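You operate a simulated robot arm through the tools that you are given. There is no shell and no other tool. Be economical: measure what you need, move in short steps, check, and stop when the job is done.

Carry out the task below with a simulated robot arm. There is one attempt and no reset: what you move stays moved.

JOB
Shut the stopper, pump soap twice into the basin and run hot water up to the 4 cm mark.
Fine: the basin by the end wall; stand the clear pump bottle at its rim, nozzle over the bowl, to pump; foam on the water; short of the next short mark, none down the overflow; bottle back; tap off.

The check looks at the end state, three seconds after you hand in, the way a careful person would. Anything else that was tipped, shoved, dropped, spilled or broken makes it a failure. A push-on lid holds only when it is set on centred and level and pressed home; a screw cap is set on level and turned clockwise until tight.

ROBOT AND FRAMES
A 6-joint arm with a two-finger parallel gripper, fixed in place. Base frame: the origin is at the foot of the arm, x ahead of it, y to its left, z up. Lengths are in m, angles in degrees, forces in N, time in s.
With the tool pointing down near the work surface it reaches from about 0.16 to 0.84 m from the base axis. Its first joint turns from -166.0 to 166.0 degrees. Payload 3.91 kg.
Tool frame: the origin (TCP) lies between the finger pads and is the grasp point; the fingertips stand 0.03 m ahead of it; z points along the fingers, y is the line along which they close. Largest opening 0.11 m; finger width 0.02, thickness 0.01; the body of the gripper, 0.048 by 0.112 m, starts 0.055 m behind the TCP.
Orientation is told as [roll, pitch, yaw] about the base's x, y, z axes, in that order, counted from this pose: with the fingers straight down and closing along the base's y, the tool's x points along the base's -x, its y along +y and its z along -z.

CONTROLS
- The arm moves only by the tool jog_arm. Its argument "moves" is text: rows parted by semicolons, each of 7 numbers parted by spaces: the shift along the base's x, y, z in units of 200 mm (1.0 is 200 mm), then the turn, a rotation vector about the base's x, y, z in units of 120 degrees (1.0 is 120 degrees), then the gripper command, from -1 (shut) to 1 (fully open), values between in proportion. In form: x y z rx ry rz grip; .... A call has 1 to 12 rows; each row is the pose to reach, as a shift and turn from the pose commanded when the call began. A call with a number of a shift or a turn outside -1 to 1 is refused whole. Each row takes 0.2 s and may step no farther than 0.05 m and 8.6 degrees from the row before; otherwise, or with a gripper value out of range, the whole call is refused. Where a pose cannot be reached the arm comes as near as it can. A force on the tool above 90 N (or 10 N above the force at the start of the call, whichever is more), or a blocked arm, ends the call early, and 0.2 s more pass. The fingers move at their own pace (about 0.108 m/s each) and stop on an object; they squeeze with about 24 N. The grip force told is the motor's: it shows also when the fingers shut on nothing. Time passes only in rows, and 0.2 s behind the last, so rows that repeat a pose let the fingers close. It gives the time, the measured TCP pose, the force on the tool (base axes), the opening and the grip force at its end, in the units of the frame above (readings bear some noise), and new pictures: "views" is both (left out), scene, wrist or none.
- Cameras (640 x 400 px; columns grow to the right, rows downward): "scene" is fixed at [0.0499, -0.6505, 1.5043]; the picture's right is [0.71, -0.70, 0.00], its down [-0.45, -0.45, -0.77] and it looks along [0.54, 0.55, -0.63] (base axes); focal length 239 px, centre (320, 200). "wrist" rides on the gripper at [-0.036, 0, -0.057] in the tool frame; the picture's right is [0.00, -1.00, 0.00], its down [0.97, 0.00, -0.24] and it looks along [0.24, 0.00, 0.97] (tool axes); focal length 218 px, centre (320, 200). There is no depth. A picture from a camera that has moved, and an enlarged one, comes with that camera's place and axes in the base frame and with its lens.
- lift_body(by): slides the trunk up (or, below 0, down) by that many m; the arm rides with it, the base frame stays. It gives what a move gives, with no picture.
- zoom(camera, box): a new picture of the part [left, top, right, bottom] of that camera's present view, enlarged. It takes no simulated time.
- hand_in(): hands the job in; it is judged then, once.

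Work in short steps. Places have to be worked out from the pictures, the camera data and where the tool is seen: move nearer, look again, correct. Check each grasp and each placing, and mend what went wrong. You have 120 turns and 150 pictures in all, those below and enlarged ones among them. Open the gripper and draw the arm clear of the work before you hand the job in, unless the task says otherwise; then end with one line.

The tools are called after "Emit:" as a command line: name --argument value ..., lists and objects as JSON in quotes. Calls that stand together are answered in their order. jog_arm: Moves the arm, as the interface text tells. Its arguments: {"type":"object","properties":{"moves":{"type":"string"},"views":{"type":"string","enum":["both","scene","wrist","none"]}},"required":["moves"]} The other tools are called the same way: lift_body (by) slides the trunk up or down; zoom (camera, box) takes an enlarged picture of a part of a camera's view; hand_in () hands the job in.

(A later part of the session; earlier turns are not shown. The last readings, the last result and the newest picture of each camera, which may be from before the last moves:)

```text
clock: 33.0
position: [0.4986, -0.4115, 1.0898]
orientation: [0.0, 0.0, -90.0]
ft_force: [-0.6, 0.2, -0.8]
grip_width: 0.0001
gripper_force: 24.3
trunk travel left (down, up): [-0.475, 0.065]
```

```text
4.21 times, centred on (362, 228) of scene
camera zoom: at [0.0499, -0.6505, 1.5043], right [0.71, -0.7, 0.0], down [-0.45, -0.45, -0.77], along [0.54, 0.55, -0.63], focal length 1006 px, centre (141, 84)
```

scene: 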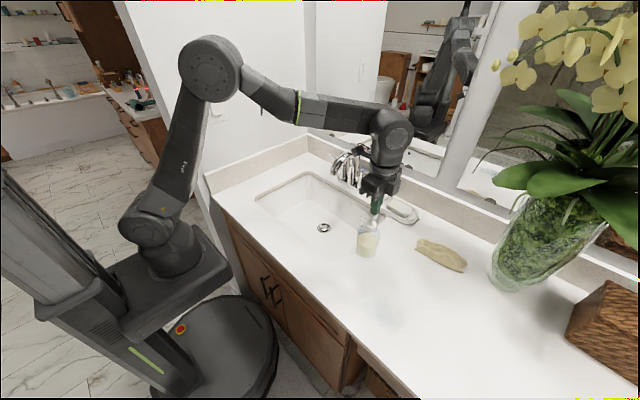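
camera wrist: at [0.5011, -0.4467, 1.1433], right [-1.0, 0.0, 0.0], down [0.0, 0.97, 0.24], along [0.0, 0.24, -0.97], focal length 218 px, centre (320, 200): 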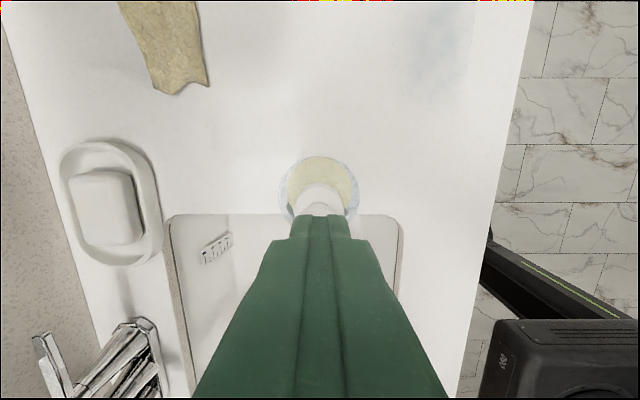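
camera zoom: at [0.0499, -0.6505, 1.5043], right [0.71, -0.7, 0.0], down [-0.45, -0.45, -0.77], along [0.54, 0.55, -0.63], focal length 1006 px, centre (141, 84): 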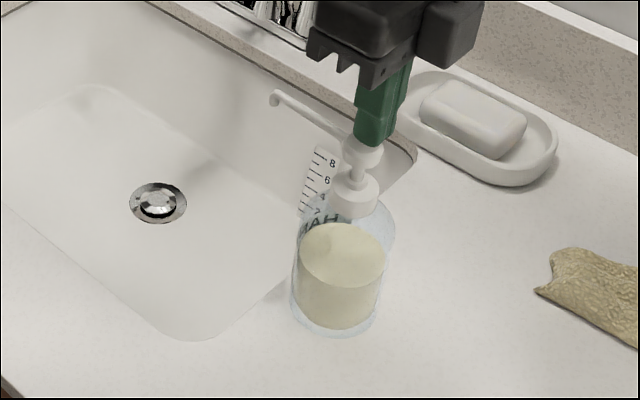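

The head returned. Second pump, the same stroke, then lift high.

Emit:
jog_arm --moves "0 0 -0.05 0 0 0 -1; 0 0 -0.075 0 0 0 -1; 0 0 -0.09 0 0 0 -1; 0 0 -0.105 0 0 0 -1; 0 0 -0.12 0 0 0 -1; 0 0 -0.135 0 0 0 -1; 0 0 -0.148 0 0 0 -1" --views "none"

Emit:
jog_arm --moves "0 0 0.05 0 0 0 -1; 0 0 0.1 0 0 0 -1; 0 0 0.2 0 0 0 -1; 0 0 0.4 0 0 0 -0.6; 0 0 0.45 0 0 0 -0.2; 0 0 0.45 0 0 0 -0.2" --views "wrist"

Emit:
zoom --camera "scene" --box '[300, 180, 425, 275]'

```text
clock: 34.6
position: [0.4981, -0.4113, 1.0659]
orientation: [0.2, -0.1, -90.0]
ft_force: [2.1, -1.5, 27.4]
grip_width: 0.0001
gripper_force: 24.0
trunk travel left (down, up): [-0.475, 0.065]
```

```text
clock: 36.0
position: [0.4995, -0.4096, 1.1506]
orientation: [0.0, 0.1, -90.0]
ft_force: [0.7, -0.5, 0.2]
grip_width: 0.044
gripper_force: 0.1
trunk travel left (down, up): [-0.475, 0.065]
camera wrist: at [0.5007, -0.4461, 1.2071], right [-1.0, 0.0, 0.0], down [0.0, 0.97, 0.24], along [0.0, 0.24, -0.97], focal length 218 px, centre (320, 200)
```

wrist: 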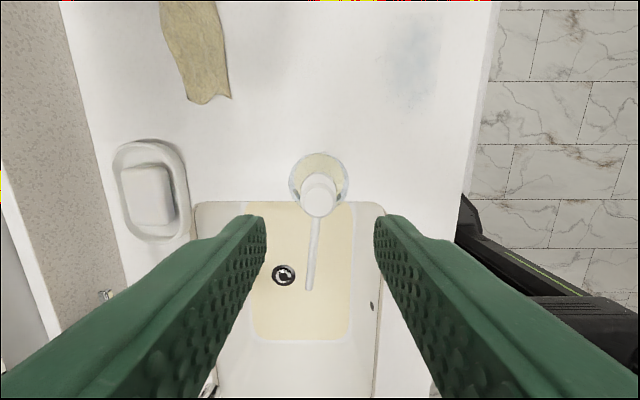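

```text
4.21 times, centred on (362, 228) of scene
camera zoom: at [0.0499, -0.6505, 1.5043], right [0.71, -0.7, 0.0], down [-0.45, -0.45, -0.77], along [0.54, 0.55, -0.63], focal length 1006 px, centre (141, 84)
```

zoom: 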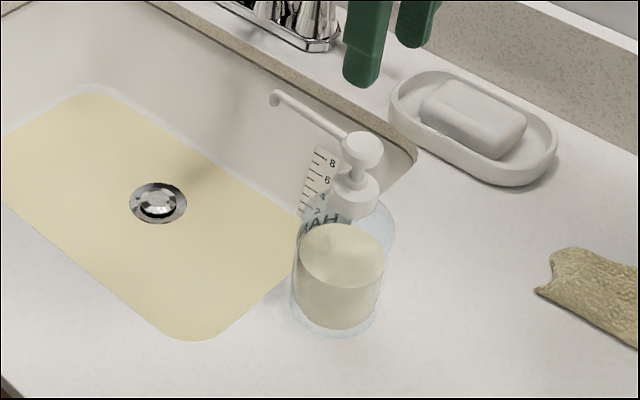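

Two pumps delivered; the soap film covers the bowl floor. Now I regrip the pump head to take the bottle back.

Emit:
jog_arm --moves "0 0.005 -0.2 0 0 0 -0.2; 0 0.005 -0.4 0 0 0 -0.2; 0 0.005 -0.505 0 0 0 -0.2; 0 0.005 -0.505 0 0 0 -0.5; 0 0.005 -0.505 0 0 0 -1; 0 0.005 -0.505 0 0 0 -1" --views "none"

Emit:
jog_arm --moves "0 0 0.03 0 0 0 -1; 0 0 0.06 0 0 0 -1; 0 0 0.08 0 0 0 -1" --views "wrist"

Emit:
zoom --camera "scene" --box '[300, 180, 425, 275]'

```text
clock: 37.4
position: [0.4986, -0.4098, 1.051]
orientation: [-0.1, 0.1, -89.9]
ft_force: [0.7, -0.6, -1.2]
grip_width: 0.0259
gripper_force: 24.2
trunk travel left (down, up): [-0.475, 0.065]
```

```text
clock: 38.2
position: [0.5006, -0.4108, 1.067]
orientation: [0.0, 0.2, -90.0]
ft_force: [-0.5, -0.4, -3.3]
grip_width: 0.0257
gripper_force: 24.4
trunk travel left (down, up): [-0.475, 0.065]
camera wrist: at [0.5015, -0.4456, 1.1226], right [-1.0, 0.0, 0.0], down [0.0, 0.97, 0.24], along [0.0, 0.24, -0.97], focal length 218 px, centre (320, 200)
```

wrist: 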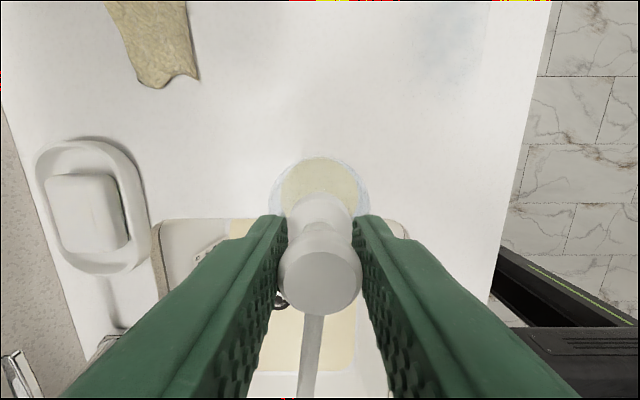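

```text
4.21 times, centred on (362, 228) of scene
camera zoom: at [0.0499, -0.6505, 1.5043], right [0.71, -0.7, 0.0], down [-0.45, -0.45, -0.77], along [0.54, 0.55, -0.63], focal length 1006 px, centre (141, 84)
```

zoom: 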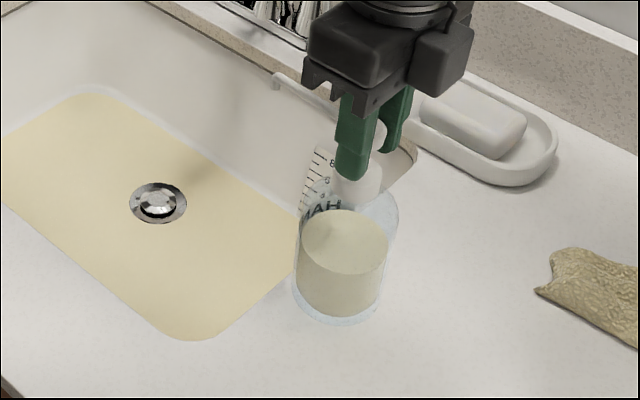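

Lifted cleanly. I carry it back to (0.414,-0.574) while turning +90°.

Emit:
jog_arm --moves "-0.036 -0.069 0 0 0 0.0625 -1; -0.071 -0.138 0 0 0 0.125 -1; -0.107 -0.207 0 0 0 0.1875 -1; -0.142 -0.276 0 0 0 0.25 -1; -0.178 -0.345 0 0 0 0.3125 -1; -0.213 -0.413 0 0 0 0.375 -1; -0.249 -0.482 0 0 0 0.4375 -1; -0.285 -0.551 0 0 0 0.5 -1; -0.32 -0.62 0 0 0 0.5625 -1; -0.356 -0.69 0 0 0 0.625 -1; -0.392 -0.76 0 0 0 0.6875 -1; -0.427 -0.827 0 0 0 0.75 -1" --views "none"

Emit:
jog_arm --moves "0 0 -0.03 0 0 0 -1; 0 0 -0.055 0 0 0 -1; 0 0 -0.07 0 0 0 -1; 0 0 -0.078 0 0 0 -1" --views "none"

```text
clock: 40.8
position: [0.413, -0.5779, 1.0675]
orientation: [0.1, 0.2, 0.1]
ft_force: [0.5, 0.5, -3.4]
grip_width: 0.0259
gripper_force: 23.9
trunk travel left (down, up): [-0.475, 0.065]
```

```text
clock: 41.8
position: [0.4138, -0.5766, 1.0513]
orientation: [0.0, 0.2, 0.1]
ft_force: [0.3, 0.0, 0.6]
grip_width: 0.0263
gripper_force: 24.1
trunk travel left (down, up): [-0.475, 0.065]
```

Nearly fully on the counter (0.6 N). I lower a hair more, release, and rise.

Emit:
jog_arm --moves "0 0 -0.006 0 0 0 -1; 0 0 -0.006 0 0 0 -0.6; 0 0 -0.006 0 0 0 -0.2; 0 0 -0.006 0 0 0 -0.2; 0 0 0.15 0 0 0 -0.2; 0 0 0.35 0 0 0 -0.2; 0 0 0.58 0 0 0 -0.2; 0 0 0.75 0 0 0 -0.2" --views "both"

Emit:
zoom --camera "scene" --box '[340, 220, 500, 320]'

```text
clock: 43.6
position: [0.4134, -0.5759, 1.1994]
orientation: [-0.1, 0.1, 0.0]
ft_force: [-0.3, -0.1, 0.3]
grip_width: 0.044
gripper_force: 0.1
trunk travel left (down, up): [-0.475, 0.065]
camera wrist: at [0.4523, -0.5757, 1.2552], right [0.0, -1.0, 0.0], down [-0.97, 0.0, 0.24], along [-0.24, 0.0, -0.97], focal length 218 px, centre (320, 200)
```

scene: 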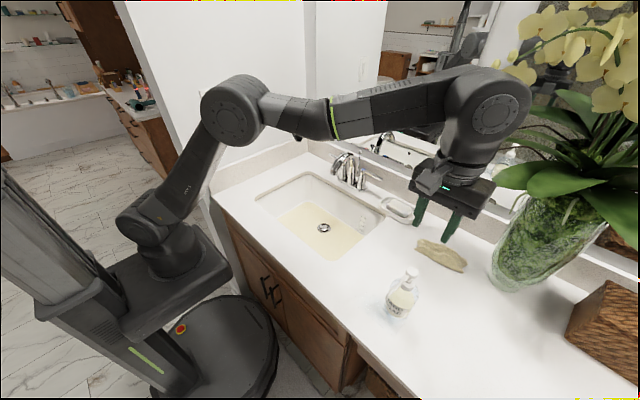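
wrist: 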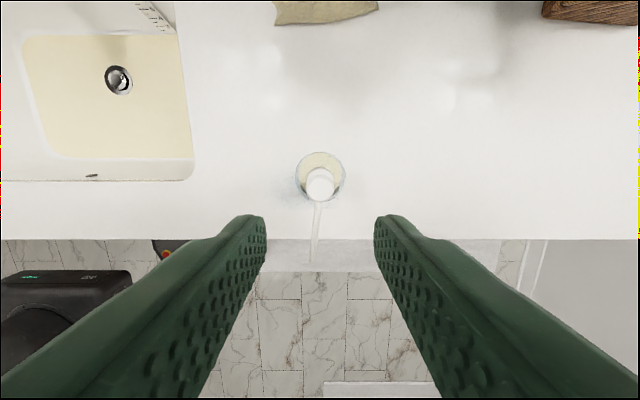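

```text
4.00 times, centred on (420, 270) of scene
camera zoom: at [0.0499, -0.6505, 1.5043], right [0.71, -0.7, 0.0], down [-0.45, -0.45, -0.77], along [0.54, 0.55, -0.63], focal length 955 px, centre (-80, -80)
```

zoom: 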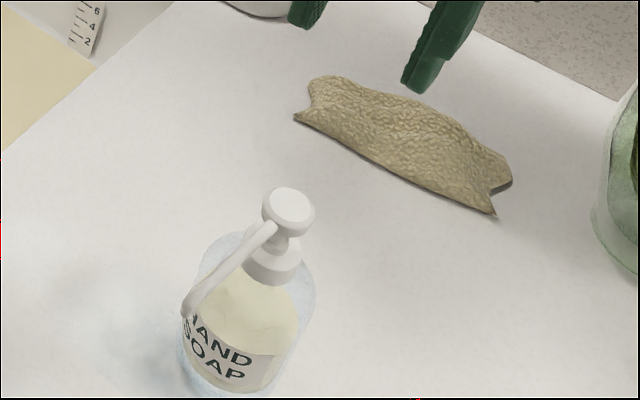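

Bottle is back in its place. Next the hot lever (hub (0.76,-0.081), lever toward +y): I'll grip it from above with yaw -90°; travelling there high.

Emit:
jog_arm --moves "0.06 0.08 0.02 0 0 -0.0625 -0.2; 0.12 0.16 0.04 0 0 -0.125 -0.2; 0.18 0.25 0.05 0 0 -0.1875 -0.2; 0.25 0.33 0.05 0 0 -0.25 -0.2; 0.31 0.41 0.05 0 0 -0.3125 -0.2; 0.37 0.5 0.05 0 0 -0.375 -0.2; 0.43 0.58 0.05 0 0 -0.4375 -0.2; 0.5 0.66 0.05 0 0 -0.5 -0.2; 0.56 0.75 0.05 0 0 -0.5625 -0.2; 0.62 0.83 0.05 0 0 -0.625 -0.2; 0.68 0.91 0.05 0 0 -0.6875 -0.2; 0.75 1 0.05 0 0 -0.75 -0.2" --views "none"

Emit:
jog_arm --moves "0.12 0.18 0 0 0 0 -0.2; 0.24 0.36 0 0 0 0 -0.2; 0.36 0.54 0 0 0 0 -0.2; 0.48 0.72 0 0 0 0 -0.2; 0.6 0.9 0 0 0 0 -0.2; 0.7 1 0 0 0 0 -0.2" --views "none"

Emit:
jog_arm --moves "0.07 0.19 0 0 0 0 -0.2; 0.14 0.38 0 0 0 0 -0.2; 0.21 0.57 0 0 0 0 -0.2; 0.28 0.76 -0.1 0 0 0 -0.2; 0.285 0.77 -0.3 0 0 0 -0.2; 0.285 0.77 -0.5 0 0 0 -0.2; 0.285 0.77 -0.5 0 0 0 -0.2" --views "both"

```text
clock: 46.2
position: [0.5651, -0.3752, 1.2098]
orientation: [0.0, 0.2, -90.2]
ft_force: [0.9, 1.0, -0.7]
grip_width: 0.044
gripper_force: 0.0
trunk travel left (down, up): [-0.475, 0.065]
```

```text
clock: 47.6
position: [0.7036, -0.1767, 1.2109]
orientation: [0.0, 0.1, -90.0]
ft_force: [0.5, 0.1, -0.3]
grip_width: 0.0439
gripper_force: 0.2
trunk travel left (down, up): [-0.475, 0.065]
```

```text
clock: 49.2
position: [0.7589, -0.0247, 1.11]
orientation: [0.0, 0.1, -90.0]
ft_force: [0.7, 0.1, -0.4]
grip_width: 0.044
gripper_force: 0.0
trunk travel left (down, up): [-0.475, 0.065]
camera wrist: at [0.7599, -0.0602, 1.1652], right [-1.0, 0.0, 0.0], down [0.0, 0.97, 0.24], along [0.0, 0.24, -0.97], focal length 218 px, centre (320, 200)
```

scene: 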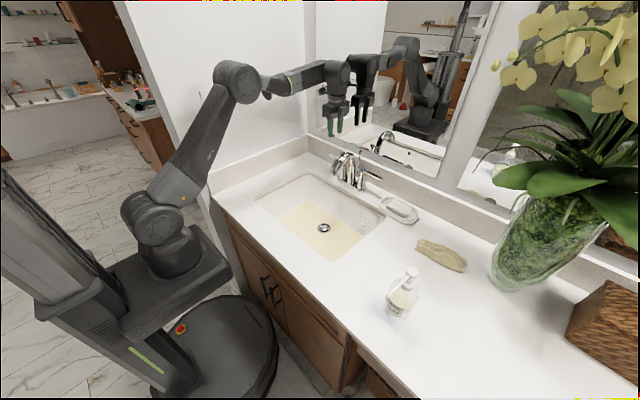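
wrist: 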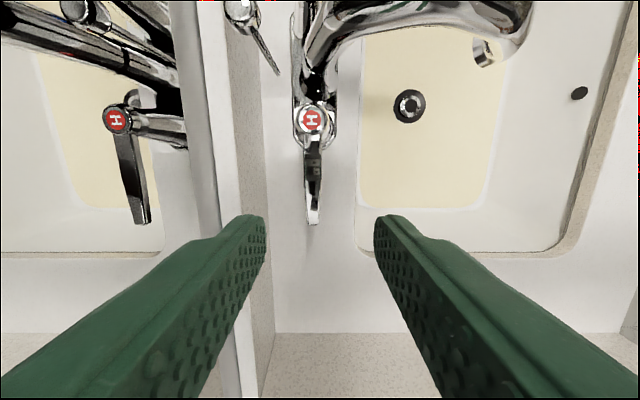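

The lever runs along x≈0.765 from y -0.08 to 0.007. I descend to straddle it at y≈-0.02.

Emit:
jog_arm --moves "0.03 0.02 -0.2 0 0 0 -0.2; 0.03 0.02 -0.4 0 0 0 -0.2; 0.03 0.02 -0.55 0 0 0 -0.2; 0.03 0.02 -0.61 0 0 0 -0.2; 0.03 0.02 -0.61 0 0 0 -0.2" --views "wrist"

Emit:
zoom --camera "scene" --box '[295, 130, 395, 200]'

```text
clock: 50.4
position: [0.7653, -0.0186, 0.99]
orientation: [0.0, 0.1, -90.0]
ft_force: [1.5, -0.3, 0.5]
grip_width: 0.0442
gripper_force: 0.0
trunk travel left (down, up): [-0.475, 0.065]
camera wrist: at [0.7679, -0.0551, 1.0456], right [-1.0, 0.0, 0.0], down [0.0, 0.97, 0.24], along [0.0, 0.24, -0.97], focal length 218 px, centre (320, 200)
```

wrist: 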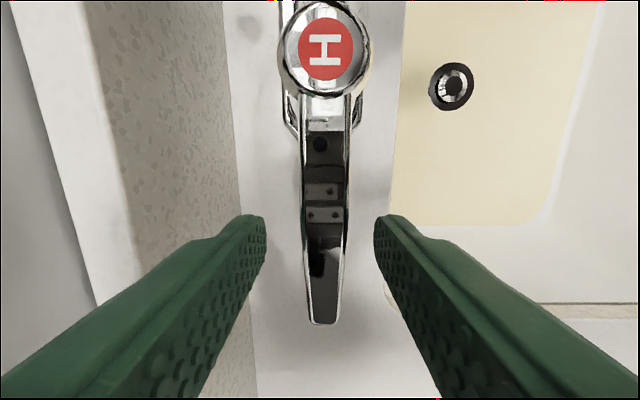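

```text
5.71 times, centred on (345, 165) of scene
camera zoom: at [0.0499, -0.6505, 1.5043], right [0.71, -0.7, 0.0], down [-0.45, -0.45, -0.77], along [0.54, 0.55, -0.63], focal length 1365 px, centre (177, 400)
```

zoom: 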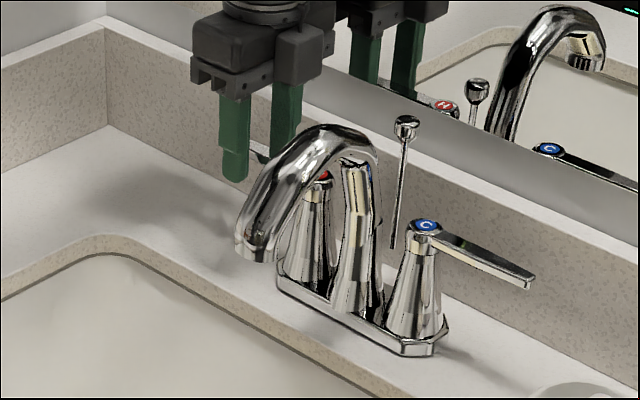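

Lever centred between the fingers. I close on it.

Emit:
jog_arm --moves "0 0 0 0 0 0 -0.5; 0 0 0 0 0 0 -1; 0 0 0 0 0 0 -1" --views "none"

```text
clock: 51.2
position: [0.7647, -0.0193, 0.9894]
orientation: [-0.1, 0.1, -90.1]
ft_force: [-11.3, 1.9, -3.1]
grip_width: 0.0164
gripper_force: 44.9
trunk travel left (down, up): [-0.475, 0.065]
```

Gripped (16 mm). I turn the lever toward me along its arc by about 22° and look for water.

Emit:
jog_arm --moves "-0.021 -0.001 0 0 0 0.033 -1; -0.042 -0.003 0 0 0 0.067 -1; -0.078 -0.01 0 0 0 0.125 -1; -0.112 -0.022 0 0 0 0.183 -1" --views "none"

Emit:
zoom --camera "scene" --box '[240, 130, 440, 260]'

```text
clock: 52.2
position: [0.7439, -0.0218, 0.9902]
orientation: [0.0, 0.1, -67.9]
ft_force: [-4.7, 2.6, -1.6]
grip_width: 0.0163
gripper_force: 44.7
trunk travel left (down, up): [-0.475, 0.065]
```

```text
3.08 times, centred on (340, 195) of scene
camera zoom: at [0.0499, -0.6505, 1.5043], right [0.71, -0.7, 0.0], down [-0.45, -0.45, -0.77], along [0.54, 0.55, -0.63], focal length 735 px, centre (258, 215)
```

zoom: 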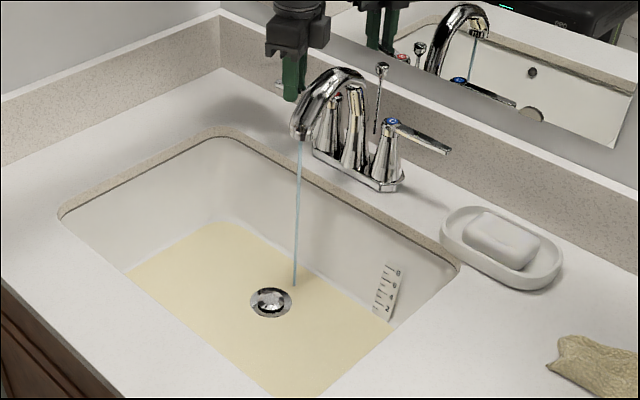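

Water is running. I hold for a few seconds and read the level.

Emit:
jog_arm --moves "0 0 0 0 0 0 -1; 0 0 0 0 0 0 -1; 0 0 0 0 0 0 -1; 0 0 0 0 0 0 -1; 0 0 0 0 0 0 -1; 0 0 0 0 0 0 -1; 0 0 0 0 0 0 -1; 0 0 0 0 0 0 -1; 0 0 0 0 0 0 -1; 0 0 0 0 0 0 -1" --views "none"

Emit:
zoom --camera "scene" --box '[270, 170, 400, 260]'

```text
clock: 54.4
position: [0.7442, -0.0225, 0.9907]
orientation: [0.1, 0.1, -68.0]
ft_force: [-2.0, 6.7, 2.7]
grip_width: 0.0167
gripper_force: 45.9
trunk travel left (down, up): [-0.475, 0.065]
```

```text
4.44 times, centred on (335, 215) of scene
camera zoom: at [0.0499, -0.6505, 1.5043], right [0.71, -0.7, 0.0], down [-0.45, -0.45, -0.77], along [0.54, 0.55, -0.63], focal length 1061 px, centre (253, 133)
```

zoom: 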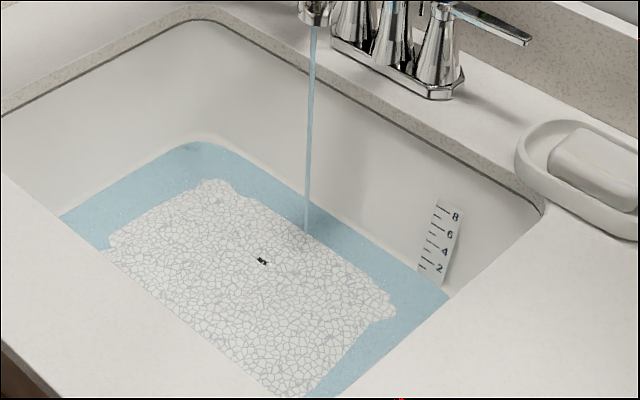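

Emit:
zoom --camera "scene" --box '[345, 205, 377, 235]'

```text
13.33 times, centred on (361, 220) of scene
camera zoom: at [0.0499, -0.6505, 1.5043], right [0.71, -0.7, 0.0], down [-0.45, -0.45, -0.77], along [0.54, 0.55, -0.63], focal length 3184 px, centre (-227, -67)
```

zoom: 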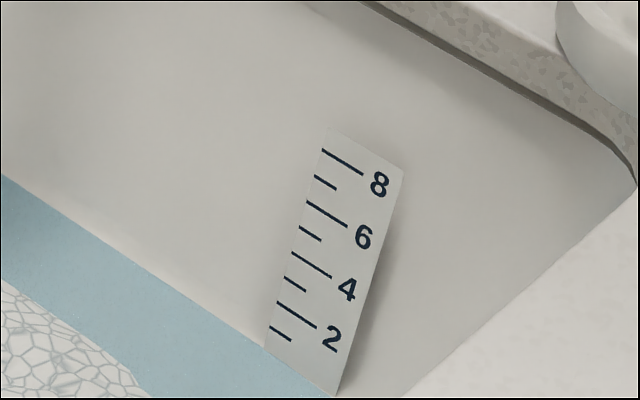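

Level is about 0.3 cm after ~2.5 s. I keep it running and re-measure.

Emit:
jog_arm --moves "0 0 0 0 0 0 -1; 0 0 0 0 0 0 -1; 0 0 0 0 0 0 -1; 0 0 0 0 0 0 -1; 0 0 0 0 0 0 -1; 0 0 0 0 0 0 -1; 0 0 0 0 0 0 -1; 0 0 0 0 0 0 -1; 0 0 0 0 0 0 -1; 0 0 0 0 0 0 -1; 0 0 0 0 0 0 -1; 0 0 0 0 0 0 -1" --views "none"

Emit:
zoom --camera "scene" --box '[345, 205, 377, 235]'

```text
clock: 57.0
position: [0.7445, -0.0223, 0.9901]
orientation: [0.0, 0.1, -68.1]
ft_force: [-1.4, 6.4, 3.6]
grip_width: 0.0165
gripper_force: 44.9
trunk travel left (down, up): [-0.475, 0.065]
```

```text
13.33 times, centred on (361, 220) of scene
camera zoom: at [0.0499, -0.6505, 1.5043], right [0.71, -0.7, 0.0], down [-0.45, -0.45, -0.77], along [0.54, 0.55, -0.63], focal length 3184 px, centre (-227, -67)
```

zoom: 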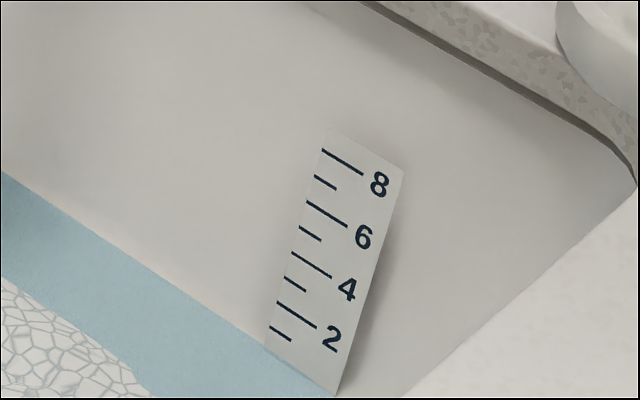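

It rises roughly 0.08 cm/s. I keep running for about 13 s and check.

Emit:
jog_arm --moves "0 0 0 0 0 0 -1; 0 0 0 0 0 0 -1; 0 0 0 0 0 0 -1; 0 0 0 0 0 0 -1; 0 0 0 0 0 0 -1; 0 0 0 0 0 0 -1; 0 0 0 0 0 0 -1; 0 0 0 0 0 0 -1; 0 0 0 0 0 0 -1; 0 0 0 0 0 0 -1; 0 0 0 0 0 0 -1; 0 0 0 0 0 0 -1" --views "none"

Emit:
jog_arm --moves "0 0 0 0 0 0 -1; 0 0 0 0 0 0 -1; 0 0 0 0 0 0 -1; 0 0 0 0 0 0 -1; 0 0 0 0 0 0 -1; 0 0 0 0 0 0 -1; 0 0 0 0 0 0 -1; 0 0 0 0 0 0 -1; 0 0 0 0 0 0 -1; 0 0 0 0 0 0 -1; 0 0 0 0 0 0 -1; 0 0 0 0 0 0 -1" --views "none"

Emit:
jog_arm --moves "0 0 0 0 0 0 -1; 0 0 0 0 0 0 -1; 0 0 0 0 0 0 -1; 0 0 0 0 0 0 -1; 0 0 0 0 0 0 -1; 0 0 0 0 0 0 -1; 0 0 0 0 0 0 -1; 0 0 0 0 0 0 -1; 0 0 0 0 0 0 -1; 0 0 0 0 0 0 -1; 0 0 0 0 0 0 -1; 0 0 0 0 0 0 -1" --views "none"

Emit:
zoom --camera "scene" --box '[345, 205, 377, 235]'

```text
clock: 59.6
position: [0.7444, -0.0211, 0.9891]
orientation: [0.1, 0.1, -68.1]
ft_force: [-2.3, 6.5, 2.6]
grip_width: 0.0167
gripper_force: 44.2
trunk travel left (down, up): [-0.475, 0.065]
```

```text
clock: 62.2
position: [0.7443, -0.0216, 0.9895]
orientation: [0.0, 0.1, -68.1]
ft_force: [-3.3, 6.4, 1.9]
grip_width: 0.0164
gripper_force: 44.8
trunk travel left (down, up): [-0.475, 0.065]
```

```text
clock: 64.8
position: [0.7442, -0.023, 0.9906]
orientation: [-0.1, 0.2, -68.0]
ft_force: [-3.9, 6.4, 1.3]
grip_width: 0.0165
gripper_force: 44.6
trunk travel left (down, up): [-0.475, 0.065]
```

```text
13.33 times, centred on (361, 220) of scene
camera zoom: at [0.0499, -0.6505, 1.5043], right [0.71, -0.7, 0.0], down [-0.45, -0.45, -0.77], along [0.54, 0.55, -0.63], focal length 3184 px, centre (-227, -67)
```

zoom: 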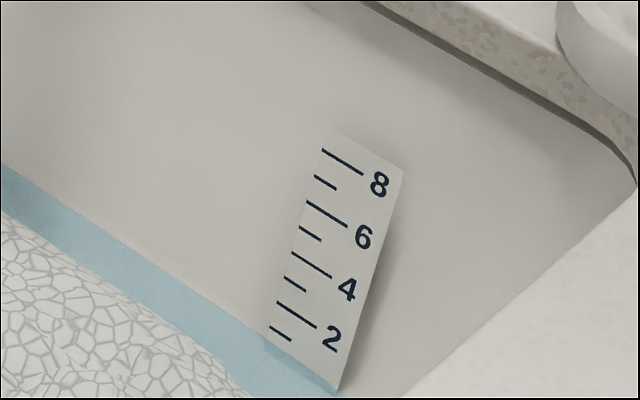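

Only about 0.04 cm/s. I open the lever further, to about 43°, along its arc.

Emit:
jog_arm --moves "-0.033 -0.016 0 0 0 0.058 -1; -0.064 -0.036 0 0 0 0.117 -1; -0.092 -0.058 0 0 0 0.175 -1; -0.092 -0.058 0 0 0 0.175 -1; -0.092 -0.058 0 0 0 0.175 -1; -0.092 -0.058 0 0 0 0.175 -1; -0.092 -0.058 0 0 0 0.175 -1; -0.092 -0.058 0 0 0 0.175 -1; -0.092 -0.058 0 0 0 0.175 -1; -0.092 -0.058 0 0 0 0.175 -1; -0.092 -0.058 0 0 0 0.175 -1; -0.092 -0.058 0 0 0 0.175 -1" --views "scene"

Emit:
jog_arm --moves "0 0 0 0 0 0 -1; 0 0 0 0 0 0 -1; 0 0 0 0 0 0 -1; 0 0 0 0 0 0 -1; 0 0 0 0 0 0 -1; 0 0 0 0 0 0 -1; 0 0 0 0 0 0 -1; 0 0 0 0 0 0 -1; 0 0 0 0 0 0 -1; 0 0 0 0 0 0 -1; 0 0 0 0 0 0 -1; 0 0 0 0 0 0 -1" --views "none"

Emit:
zoom --camera "scene" --box '[345, 205, 377, 235]'

```text
clock: 67.4
position: [0.7256, -0.0342, 0.9898]
orientation: [-0.3, 0.3, -47.0]
ft_force: [-24.0, 16.7, -14.8]
grip_width: 0.0165
gripper_force: 44.6
trunk travel left (down, up): [-0.475, 0.065]
```

scene: 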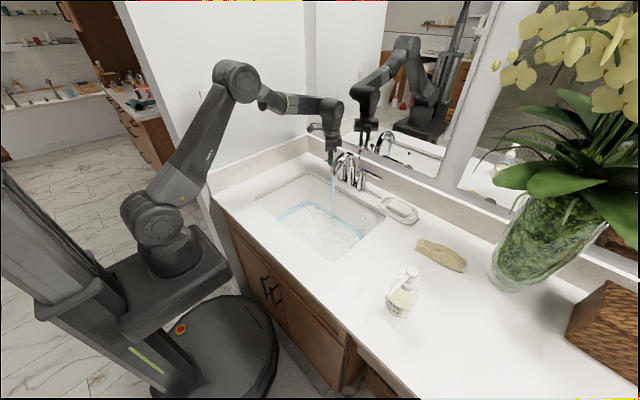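

```text
clock: 70.0
position: [0.7258, -0.033, 0.99]
orientation: [-0.1, 0.0, -47.0]
ft_force: [-24.1, 18.0, -16.8]
grip_width: 0.0166
gripper_force: 44.5
trunk travel left (down, up): [-0.475, 0.065]
```

```text
13.33 times, centred on (361, 220) of scene
camera zoom: at [0.0499, -0.6505, 1.5043], right [0.71, -0.7, 0.0], down [-0.45, -0.45, -0.77], along [0.54, 0.55, -0.63], focal length 3184 px, centre (-227, -67)
```

zoom: 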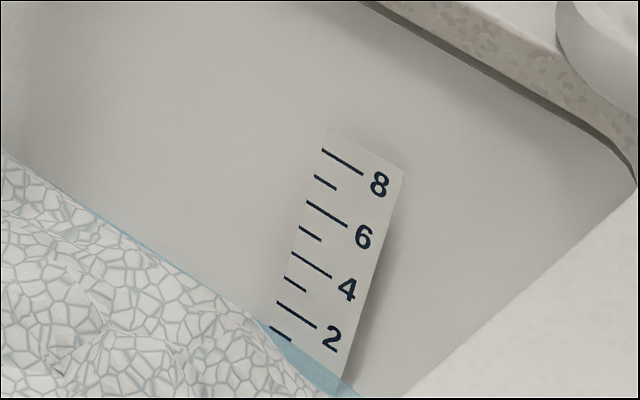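

Level ≈1.2 cm, rising about 0.1 cm/s. I run three more holds.

Emit:
jog_arm --moves "0 0 0 0 0 0 -1; 0 0 0 0 0 0 -1; 0 0 0 0 0 0 -1; 0 0 0 0 0 0 -1; 0 0 0 0 0 0 -1; 0 0 0 0 0 0 -1; 0 0 0 0 0 0 -1; 0 0 0 0 0 0 -1; 0 0 0 0 0 0 -1; 0 0 0 0 0 0 -1; 0 0 0 0 0 0 -1; 0 0 0 0 0 0 -1" --views "none"

Emit:
jog_arm --moves "0 0 0 0 0 0 -1; 0 0 0 0 0 0 -1; 0 0 0 0 0 0 -1; 0 0 0 0 0 0 -1; 0 0 0 0 0 0 -1; 0 0 0 0 0 0 -1; 0 0 0 0 0 0 -1; 0 0 0 0 0 0 -1; 0 0 0 0 0 0 -1; 0 0 0 0 0 0 -1; 0 0 0 0 0 0 -1; 0 0 0 0 0 0 -1" --views "none"

Emit:
jog_arm --moves "0 0 0 0 0 0 -1; 0 0 0 0 0 0 -1; 0 0 0 0 0 0 -1; 0 0 0 0 0 0 -1; 0 0 0 0 0 0 -1; 0 0 0 0 0 0 -1; 0 0 0 0 0 0 -1; 0 0 0 0 0 0 -1; 0 0 0 0 0 0 -1; 0 0 0 0 0 0 -1; 0 0 0 0 0 0 -1; 0 0 0 0 0 0 -1" --views "none"

Emit:
zoom --camera "scene" --box '[345, 205, 377, 235]'

```text
clock: 72.6
position: [0.7259, -0.0337, 0.9909]
orientation: [-0.1, 0.1, -47.1]
ft_force: [-24.0, 18.3, -17.8]
grip_width: 0.0167
gripper_force: 44.6
trunk travel left (down, up): [-0.475, 0.065]
```

```text
clock: 75.2
position: [0.7247, -0.0337, 0.9906]
orientation: [-0.1, 0.0, -47.1]
ft_force: [-24.1, 17.7, -16.6]
grip_width: 0.0166
gripper_force: 45.0
trunk travel left (down, up): [-0.475, 0.065]
```

```text
clock: 77.8
position: [0.7263, -0.0332, 0.9907]
orientation: [-0.1, 0.0, -47.1]
ft_force: [-24.7, 18.3, -16.3]
grip_width: 0.0164
gripper_force: 45.3
trunk travel left (down, up): [-0.475, 0.065]
```

```text
13.33 times, centred on (361, 220) of scene
camera zoom: at [0.0499, -0.6505, 1.5043], right [0.71, -0.7, 0.0], down [-0.45, -0.45, -0.77], along [0.54, 0.55, -0.63], focal length 3184 px, centre (-227, -67)
```

zoom: 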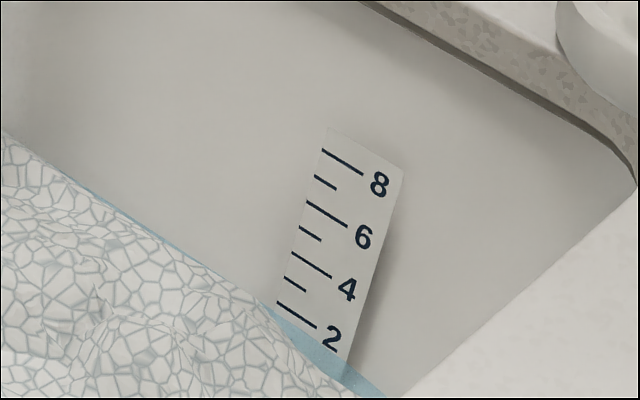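

Level is at about the 2 mark (0.1 cm/s). I run five more holds (13 s), aiming near 3.3.

Emit:
jog_arm --moves "0 0 0 0 0 0 -1; 0 0 0 0 0 0 -1; 0 0 0 0 0 0 -1; 0 0 0 0 0 0 -1; 0 0 0 0 0 0 -1; 0 0 0 0 0 0 -1; 0 0 0 0 0 0 -1; 0 0 0 0 0 0 -1; 0 0 0 0 0 0 -1; 0 0 0 0 0 0 -1; 0 0 0 0 0 0 -1; 0 0 0 0 0 0 -1" --views "none"

Emit:
jog_arm --moves "0 0 0 0 0 0 -1; 0 0 0 0 0 0 -1; 0 0 0 0 0 0 -1; 0 0 0 0 0 0 -1; 0 0 0 0 0 0 -1; 0 0 0 0 0 0 -1; 0 0 0 0 0 0 -1; 0 0 0 0 0 0 -1; 0 0 0 0 0 0 -1; 0 0 0 0 0 0 -1; 0 0 0 0 0 0 -1; 0 0 0 0 0 0 -1" --views "none"

Emit:
jog_arm --moves "0 0 0 0 0 0 -1; 0 0 0 0 0 0 -1; 0 0 0 0 0 0 -1; 0 0 0 0 0 0 -1; 0 0 0 0 0 0 -1; 0 0 0 0 0 0 -1; 0 0 0 0 0 0 -1; 0 0 0 0 0 0 -1; 0 0 0 0 0 0 -1; 0 0 0 0 0 0 -1; 0 0 0 0 0 0 -1; 0 0 0 0 0 0 -1" --views "none"

Emit:
jog_arm --moves "0 0 0 0 0 0 -1; 0 0 0 0 0 0 -1; 0 0 0 0 0 0 -1; 0 0 0 0 0 0 -1; 0 0 0 0 0 0 -1; 0 0 0 0 0 0 -1; 0 0 0 0 0 0 -1; 0 0 0 0 0 0 -1; 0 0 0 0 0 0 -1; 0 0 0 0 0 0 -1; 0 0 0 0 0 0 -1; 0 0 0 0 0 0 -1" --views "none"

Emit:
zoom --camera "scene" --box '[345, 205, 377, 235]'

Emit:
zoom --camera "scene" --box '[240, 130, 440, 260]'

```text
clock: 80.4
position: [0.7262, -0.0343, 0.9905]
orientation: [-0.1, 0.1, -47.1]
ft_force: [-23.7, 16.7, -15.4]
grip_width: 0.0168
gripper_force: 44.9
trunk travel left (down, up): [-0.475, 0.065]
```

```text
clock: 83.0
position: [0.7252, -0.0332, 0.9893]
orientation: [-0.1, 0.0, -47.1]
ft_force: [-22.9, 18.0, -16.0]
grip_width: 0.0165
gripper_force: 45.4
trunk travel left (down, up): [-0.475, 0.065]
```

```text
clock: 85.6
position: [0.7252, -0.0341, 0.9914]
orientation: [-0.1, 0.2, -47.0]
ft_force: [-24.2, 16.1, -15.8]
grip_width: 0.0163
gripper_force: 45.3
trunk travel left (down, up): [-0.475, 0.065]
```

```text
clock: 88.2
position: [0.725, -0.0334, 0.991]
orientation: [-0.2, 0.1, -47.0]
ft_force: [-23.0, 16.4, -15.1]
grip_width: 0.0167
gripper_force: 45.0
trunk travel left (down, up): [-0.475, 0.065]
```

```text
13.33 times, centred on (361, 220) of scene
camera zoom: at [0.0499, -0.6505, 1.5043], right [0.71, -0.7, 0.0], down [-0.45, -0.45, -0.77], along [0.54, 0.55, -0.63], focal length 3184 px, centre (-227, -67)
```

zoom: 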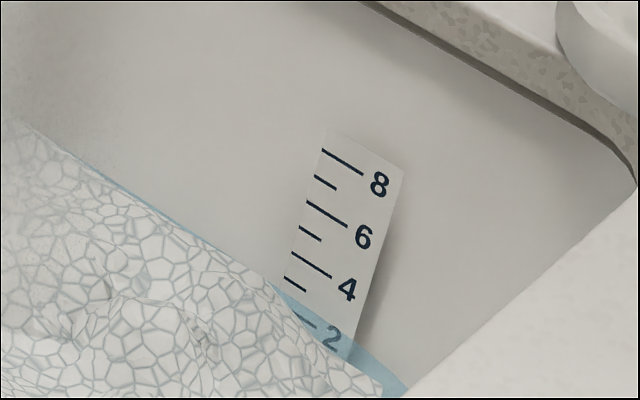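

```text
3.08 times, centred on (340, 195) of scene
camera zoom: at [0.0499, -0.6505, 1.5043], right [0.71, -0.7, 0.0], down [-0.45, -0.45, -0.77], along [0.54, 0.55, -0.63], focal length 735 px, centre (258, 215)
```

zoom: 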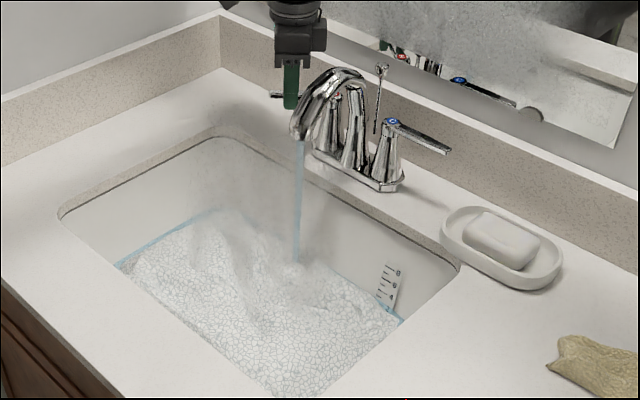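

Mirror is steaming (hot). Level ≈2.8; I run three more holds, then check.

Emit:
jog_arm --moves "0 0 0 0 0 0 -1; 0 0 0 0 0 0 -1; 0 0 0 0 0 0 -1; 0 0 0 0 0 0 -1; 0 0 0 0 0 0 -1; 0 0 0 0 0 0 -1; 0 0 0 0 0 0 -1; 0 0 0 0 0 0 -1; 0 0 0 0 0 0 -1; 0 0 0 0 0 0 -1; 0 0 0 0 0 0 -1; 0 0 0 0 0 0 -1" --views "none"

Emit:
jog_arm --moves "0 0 0 0 0 0 -1; 0 0 0 0 0 0 -1; 0 0 0 0 0 0 -1; 0 0 0 0 0 0 -1; 0 0 0 0 0 0 -1; 0 0 0 0 0 0 -1; 0 0 0 0 0 0 -1; 0 0 0 0 0 0 -1; 0 0 0 0 0 0 -1; 0 0 0 0 0 0 -1; 0 0 0 0 0 0 -1; 0 0 0 0 0 0 -1" --views "none"

Emit:
jog_arm --moves "0 0 0 0 0 0 -1; 0 0 0 0 0 0 -1; 0 0 0 0 0 0 -1; 0 0 0 0 0 0 -1; 0 0 0 0 0 0 -1; 0 0 0 0 0 0 -1; 0 0 0 0 0 0 -1; 0 0 0 0 0 0 -1; 0 0 0 0 0 0 -1; 0 0 0 0 0 0 -1; 0 0 0 0 0 0 -1; 0 0 0 0 0 0 -1" --views "none"

Emit:
zoom --camera "scene" --box '[345, 205, 377, 235]'

```text
clock: 90.8
position: [0.7254, -0.0332, 0.9898]
orientation: [-0.1, 0.2, -47.0]
ft_force: [-23.0, 15.9, -14.4]
grip_width: 0.0165
gripper_force: 45.0
trunk travel left (down, up): [-0.475, 0.065]
```

```text
clock: 93.4
position: [0.7251, -0.0348, 0.9911]
orientation: [-0.1, 0.1, -47.0]
ft_force: [-23.1, 14.8, -15.3]
grip_width: 0.0165
gripper_force: 45.5
trunk travel left (down, up): [-0.475, 0.065]
```

```text
clock: 96.0
position: [0.7257, -0.0341, 0.99]
orientation: [-0.1, 0.1, -47.1]
ft_force: [-21.9, 15.3, -14.4]
grip_width: 0.0165
gripper_force: 45.2
trunk travel left (down, up): [-0.475, 0.065]
```

```text
13.33 times, centred on (361, 220) of scene
camera zoom: at [0.0499, -0.6505, 1.5043], right [0.71, -0.7, 0.0], down [-0.45, -0.45, -0.77], along [0.54, 0.55, -0.63], focal length 3184 px, centre (-227, -67)
```

zoom: 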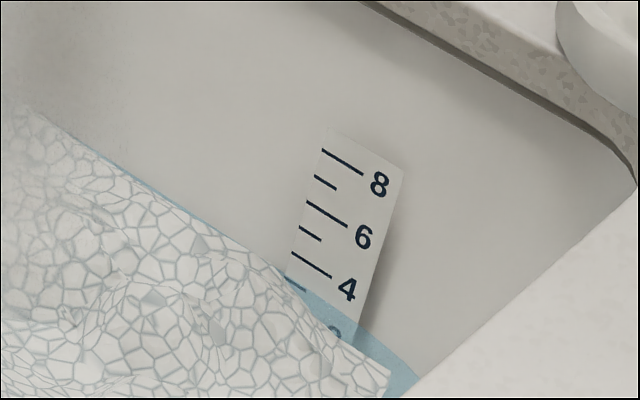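

Level ≈3.3. Three more holds, then fine approach.

Emit:
jog_arm --moves "0 0 0 0 0 0 -1; 0 0 0 0 0 0 -1; 0 0 0 0 0 0 -1; 0 0 0 0 0 0 -1; 0 0 0 0 0 0 -1; 0 0 0 0 0 0 -1; 0 0 0 0 0 0 -1; 0 0 0 0 0 0 -1; 0 0 0 0 0 0 -1; 0 0 0 0 0 0 -1; 0 0 0 0 0 0 -1; 0 0 0 0 0 0 -1" --views "none"

Emit:
jog_arm --moves "0 0 0 0 0 0 -1; 0 0 0 0 0 0 -1; 0 0 0 0 0 0 -1; 0 0 0 0 0 0 -1; 0 0 0 0 0 0 -1; 0 0 0 0 0 0 -1; 0 0 0 0 0 0 -1; 0 0 0 0 0 0 -1; 0 0 0 0 0 0 -1; 0 0 0 0 0 0 -1; 0 0 0 0 0 0 -1; 0 0 0 0 0 0 -1" --views "none"

Emit:
jog_arm --moves "0 0 0 0 0 0 -1; 0 0 0 0 0 0 -1; 0 0 0 0 0 0 -1; 0 0 0 0 0 0 -1; 0 0 0 0 0 0 -1; 0 0 0 0 0 0 -1; 0 0 0 0 0 0 -1; 0 0 0 0 0 0 -1; 0 0 0 0 0 0 -1; 0 0 0 0 0 0 -1" --views "none"

Emit:
zoom --camera "scene" --box '[345, 205, 377, 235]'

```text
clock: 98.6
position: [0.7266, -0.0337, 0.99]
orientation: [0.0, 0.0, -47.1]
ft_force: [-22.1, 15.1, -14.8]
grip_width: 0.0166
gripper_force: 45.1
trunk travel left (down, up): [-0.475, 0.065]
```

```text
clock: 101.2
position: [0.7254, -0.0338, 0.9912]
orientation: [0.1, 0.2, -47.1]
ft_force: [-21.6, 13.7, -13.0]
grip_width: 0.0169
gripper_force: 45.3
trunk travel left (down, up): [-0.475, 0.065]
```

```text
clock: 103.4
position: [0.727, -0.0344, 0.9903]
orientation: [0.0, 0.2, -47.1]
ft_force: [-20.8, 15.0, -13.0]
grip_width: 0.0166
gripper_force: 45.3
trunk travel left (down, up): [-0.475, 0.065]
```

```text
13.33 times, centred on (361, 220) of scene
camera zoom: at [0.0499, -0.6505, 1.5043], right [0.71, -0.7, 0.0], down [-0.45, -0.45, -0.77], along [0.54, 0.55, -0.63], focal length 3184 px, centre (-227, -67)
```

zoom: 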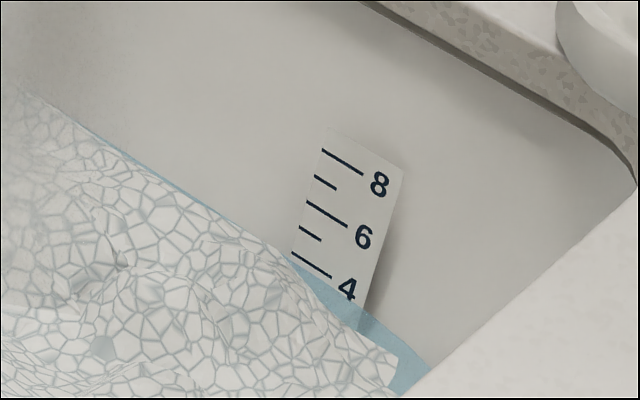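

Level ≈3.75. Two more holds (5 s), then look.

Emit:
jog_arm --moves "0 0 0 0 0 0 -1; 0 0 0 0 0 0 -1; 0 0 0 0 0 0 -1; 0 0 0 0 0 0 -1; 0 0 0 0 0 0 -1; 0 0 0 0 0 0 -1; 0 0 0 0 0 0 -1; 0 0 0 0 0 0 -1; 0 0 0 0 0 0 -1; 0 0 0 0 0 0 -1; 0 0 0 0 0 0 -1; 0 0 0 0 0 0 -1" --views "none"

Emit:
jog_arm --moves "0 0 0 0 0 0 -1; 0 0 0 0 0 0 -1; 0 0 0 0 0 0 -1; 0 0 0 0 0 0 -1; 0 0 0 0 0 0 -1; 0 0 0 0 0 0 -1; 0 0 0 0 0 0 -1; 0 0 0 0 0 0 -1; 0 0 0 0 0 0 -1; 0 0 0 0 0 0 -1; 0 0 0 0 0 0 -1; 0 0 0 0 0 0 -1" --views "none"

Emit:
zoom --camera "scene" --box '[350, 210, 370, 228]'

```text
clock: 106.0
position: [0.7277, -0.034, 0.9897]
orientation: [0.0, 0.0, -47.0]
ft_force: [-20.9, 14.4, -11.3]
grip_width: 0.0166
gripper_force: 44.5
trunk travel left (down, up): [-0.475, 0.065]
```

```text
clock: 108.6
position: [0.7256, -0.034, 0.9908]
orientation: [0.0, 0.1, -47.2]
ft_force: [-19.1, 13.0, -10.7]
grip_width: 0.0169
gripper_force: 44.9
trunk travel left (down, up): [-0.475, 0.065]
```

```text
16.00 times, centred on (360, 219) of scene
camera zoom: at [0.0499, -0.6505, 1.5043], right [0.71, -0.7, 0.0], down [-0.45, -0.45, -0.77], along [0.54, 0.55, -0.63], focal length 3821 px, centre (-320, -104)
```

zoom: 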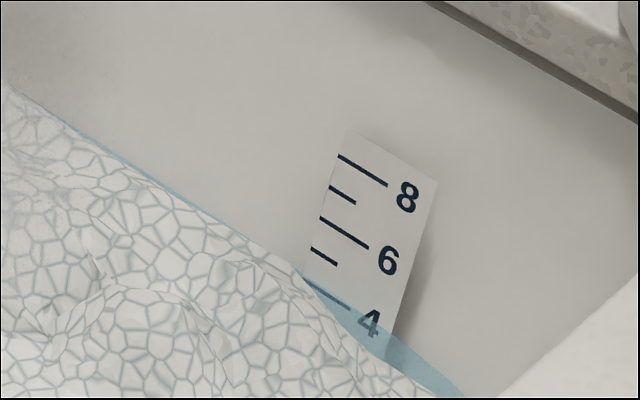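

Level is just past the 4 mark (~4.2). I close the lever back along its arc.

Emit:
jog_arm --moves "0.028 0.023 0 0 0 -0.058 -1; 0.059 0.043 0 0 0 -0.117 -1; 0.092 0.058 0 0 0 -0.175 -1; 0.127 0.07 0 0 0 -0.233 -1; 0.163 0.077 0 0 0 -0.292 -1; 0.199 0.08 0 0 0 -0.35 -1; 0.212 0.08 0 0 0 -0.367 -1" --views "none"

Emit:
zoom --camera "scene" --box '[270, 140, 390, 240]'

```text
clock: 110.2
position: [0.7653, -0.0185, 0.9905]
orientation: [-0.3, 0.0, -91.2]
ft_force: [-23.6, -10.2, -0.4]
grip_width: 0.0164
gripper_force: 45.5
trunk travel left (down, up): [-0.475, 0.065]
```

```text
4.00 times, centred on (330, 190) of scene
camera zoom: at [0.0499, -0.6505, 1.5043], right [0.71, -0.7, 0.0], down [-0.45, -0.45, -0.77], along [0.54, 0.55, -0.63], focal length 955 px, centre (280, 240)
```

zoom: 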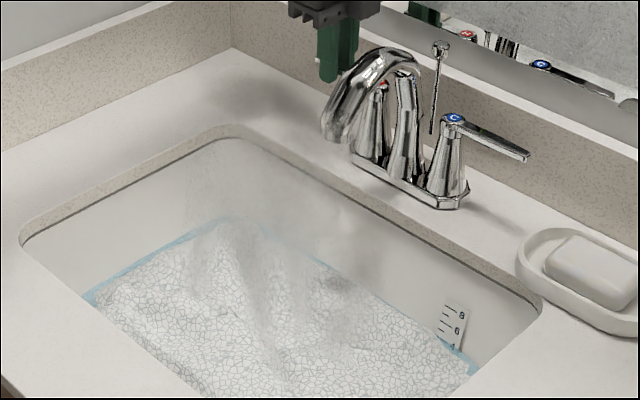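

The stream has stopped with the lever at its closed stop. I release, rise straight up and retreat.

Emit:
jog_arm --moves "-0.005 0 0 0 0 0.01 -0.6; -0.005 0 0 0 0 0.01 -0.2; -0.005 0 0 0 0 0.01 -0.2; -0.005 0 0.15 0 0 0.01 -0.2; -0.005 0 0.35 0 0 0.01 -0.2; -0.005 0 0.58 0 0 0.01 -0.2; -0.1 0 0.8 0 0 0.01 0; -0.3 0 0.9 0 0 0.01 0; -0.5 0 0.95 0 0 0.01 0; -0.7 0 1 0 0 0.01 0; -0.9 0 1 0 0 0.01 0; -1 0 1 0 0 0.01 0" --views "both"

Emit:
zoom --camera "scene" --box '[345, 205, 377, 235]'

Emit:
zoom --camera "scene" --box '[240, 130, 440, 260]'

```text
clock: 112.8
position: [0.5682, -0.0176, 1.1896]
orientation: [0.0, 0.2, -89.9]
ft_force: [0.3, -0.8, 0.4]
grip_width: 0.0551
gripper_force: 0.1
trunk travel left (down, up): [-0.475, 0.065]
camera wrist: at [0.5694, -0.0532, 1.2444], right [-1.0, 0.0, 0.0], down [0.0, 0.97, 0.24], along [0.0, 0.24, -0.97], focal length 218 px, centre (320, 200)
```

scene: 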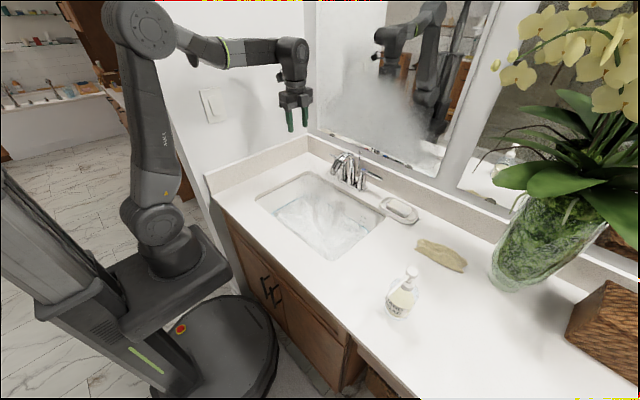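
wrist: 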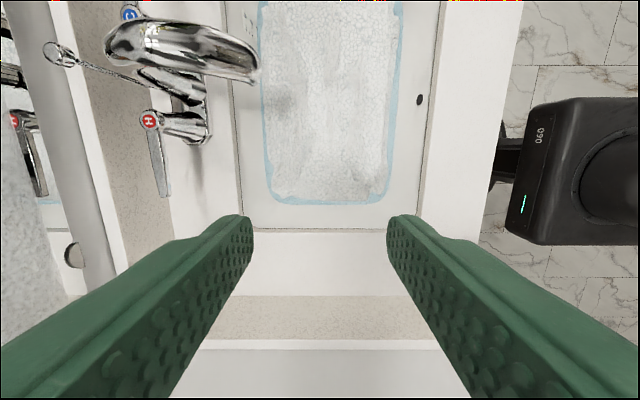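

```text
13.33 times, centred on (361, 220) of scene
camera zoom: at [0.0499, -0.6505, 1.5043], right [0.71, -0.7, 0.0], down [-0.45, -0.45, -0.77], along [0.54, 0.55, -0.63], focal length 3184 px, centre (-227, -67)
```

zoom: 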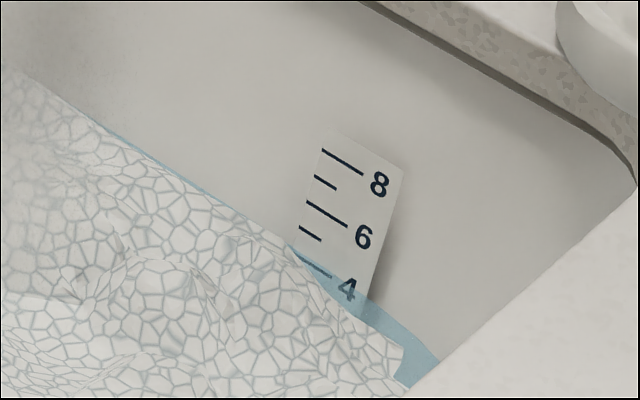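

```text
3.08 times, centred on (340, 195) of scene
camera zoom: at [0.0499, -0.6505, 1.5043], right [0.71, -0.7, 0.0], down [-0.45, -0.45, -0.77], along [0.54, 0.55, -0.63], focal length 735 px, centre (258, 215)
```

zoom: 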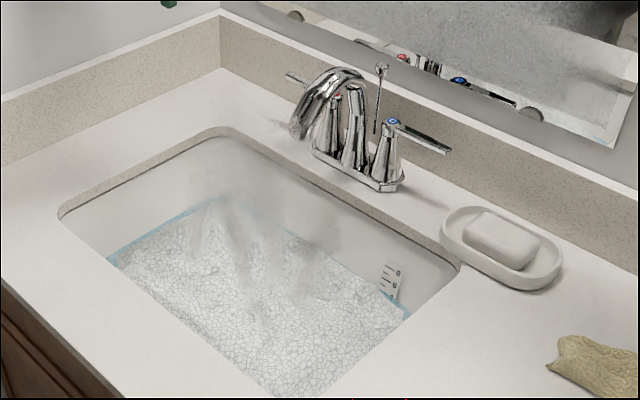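

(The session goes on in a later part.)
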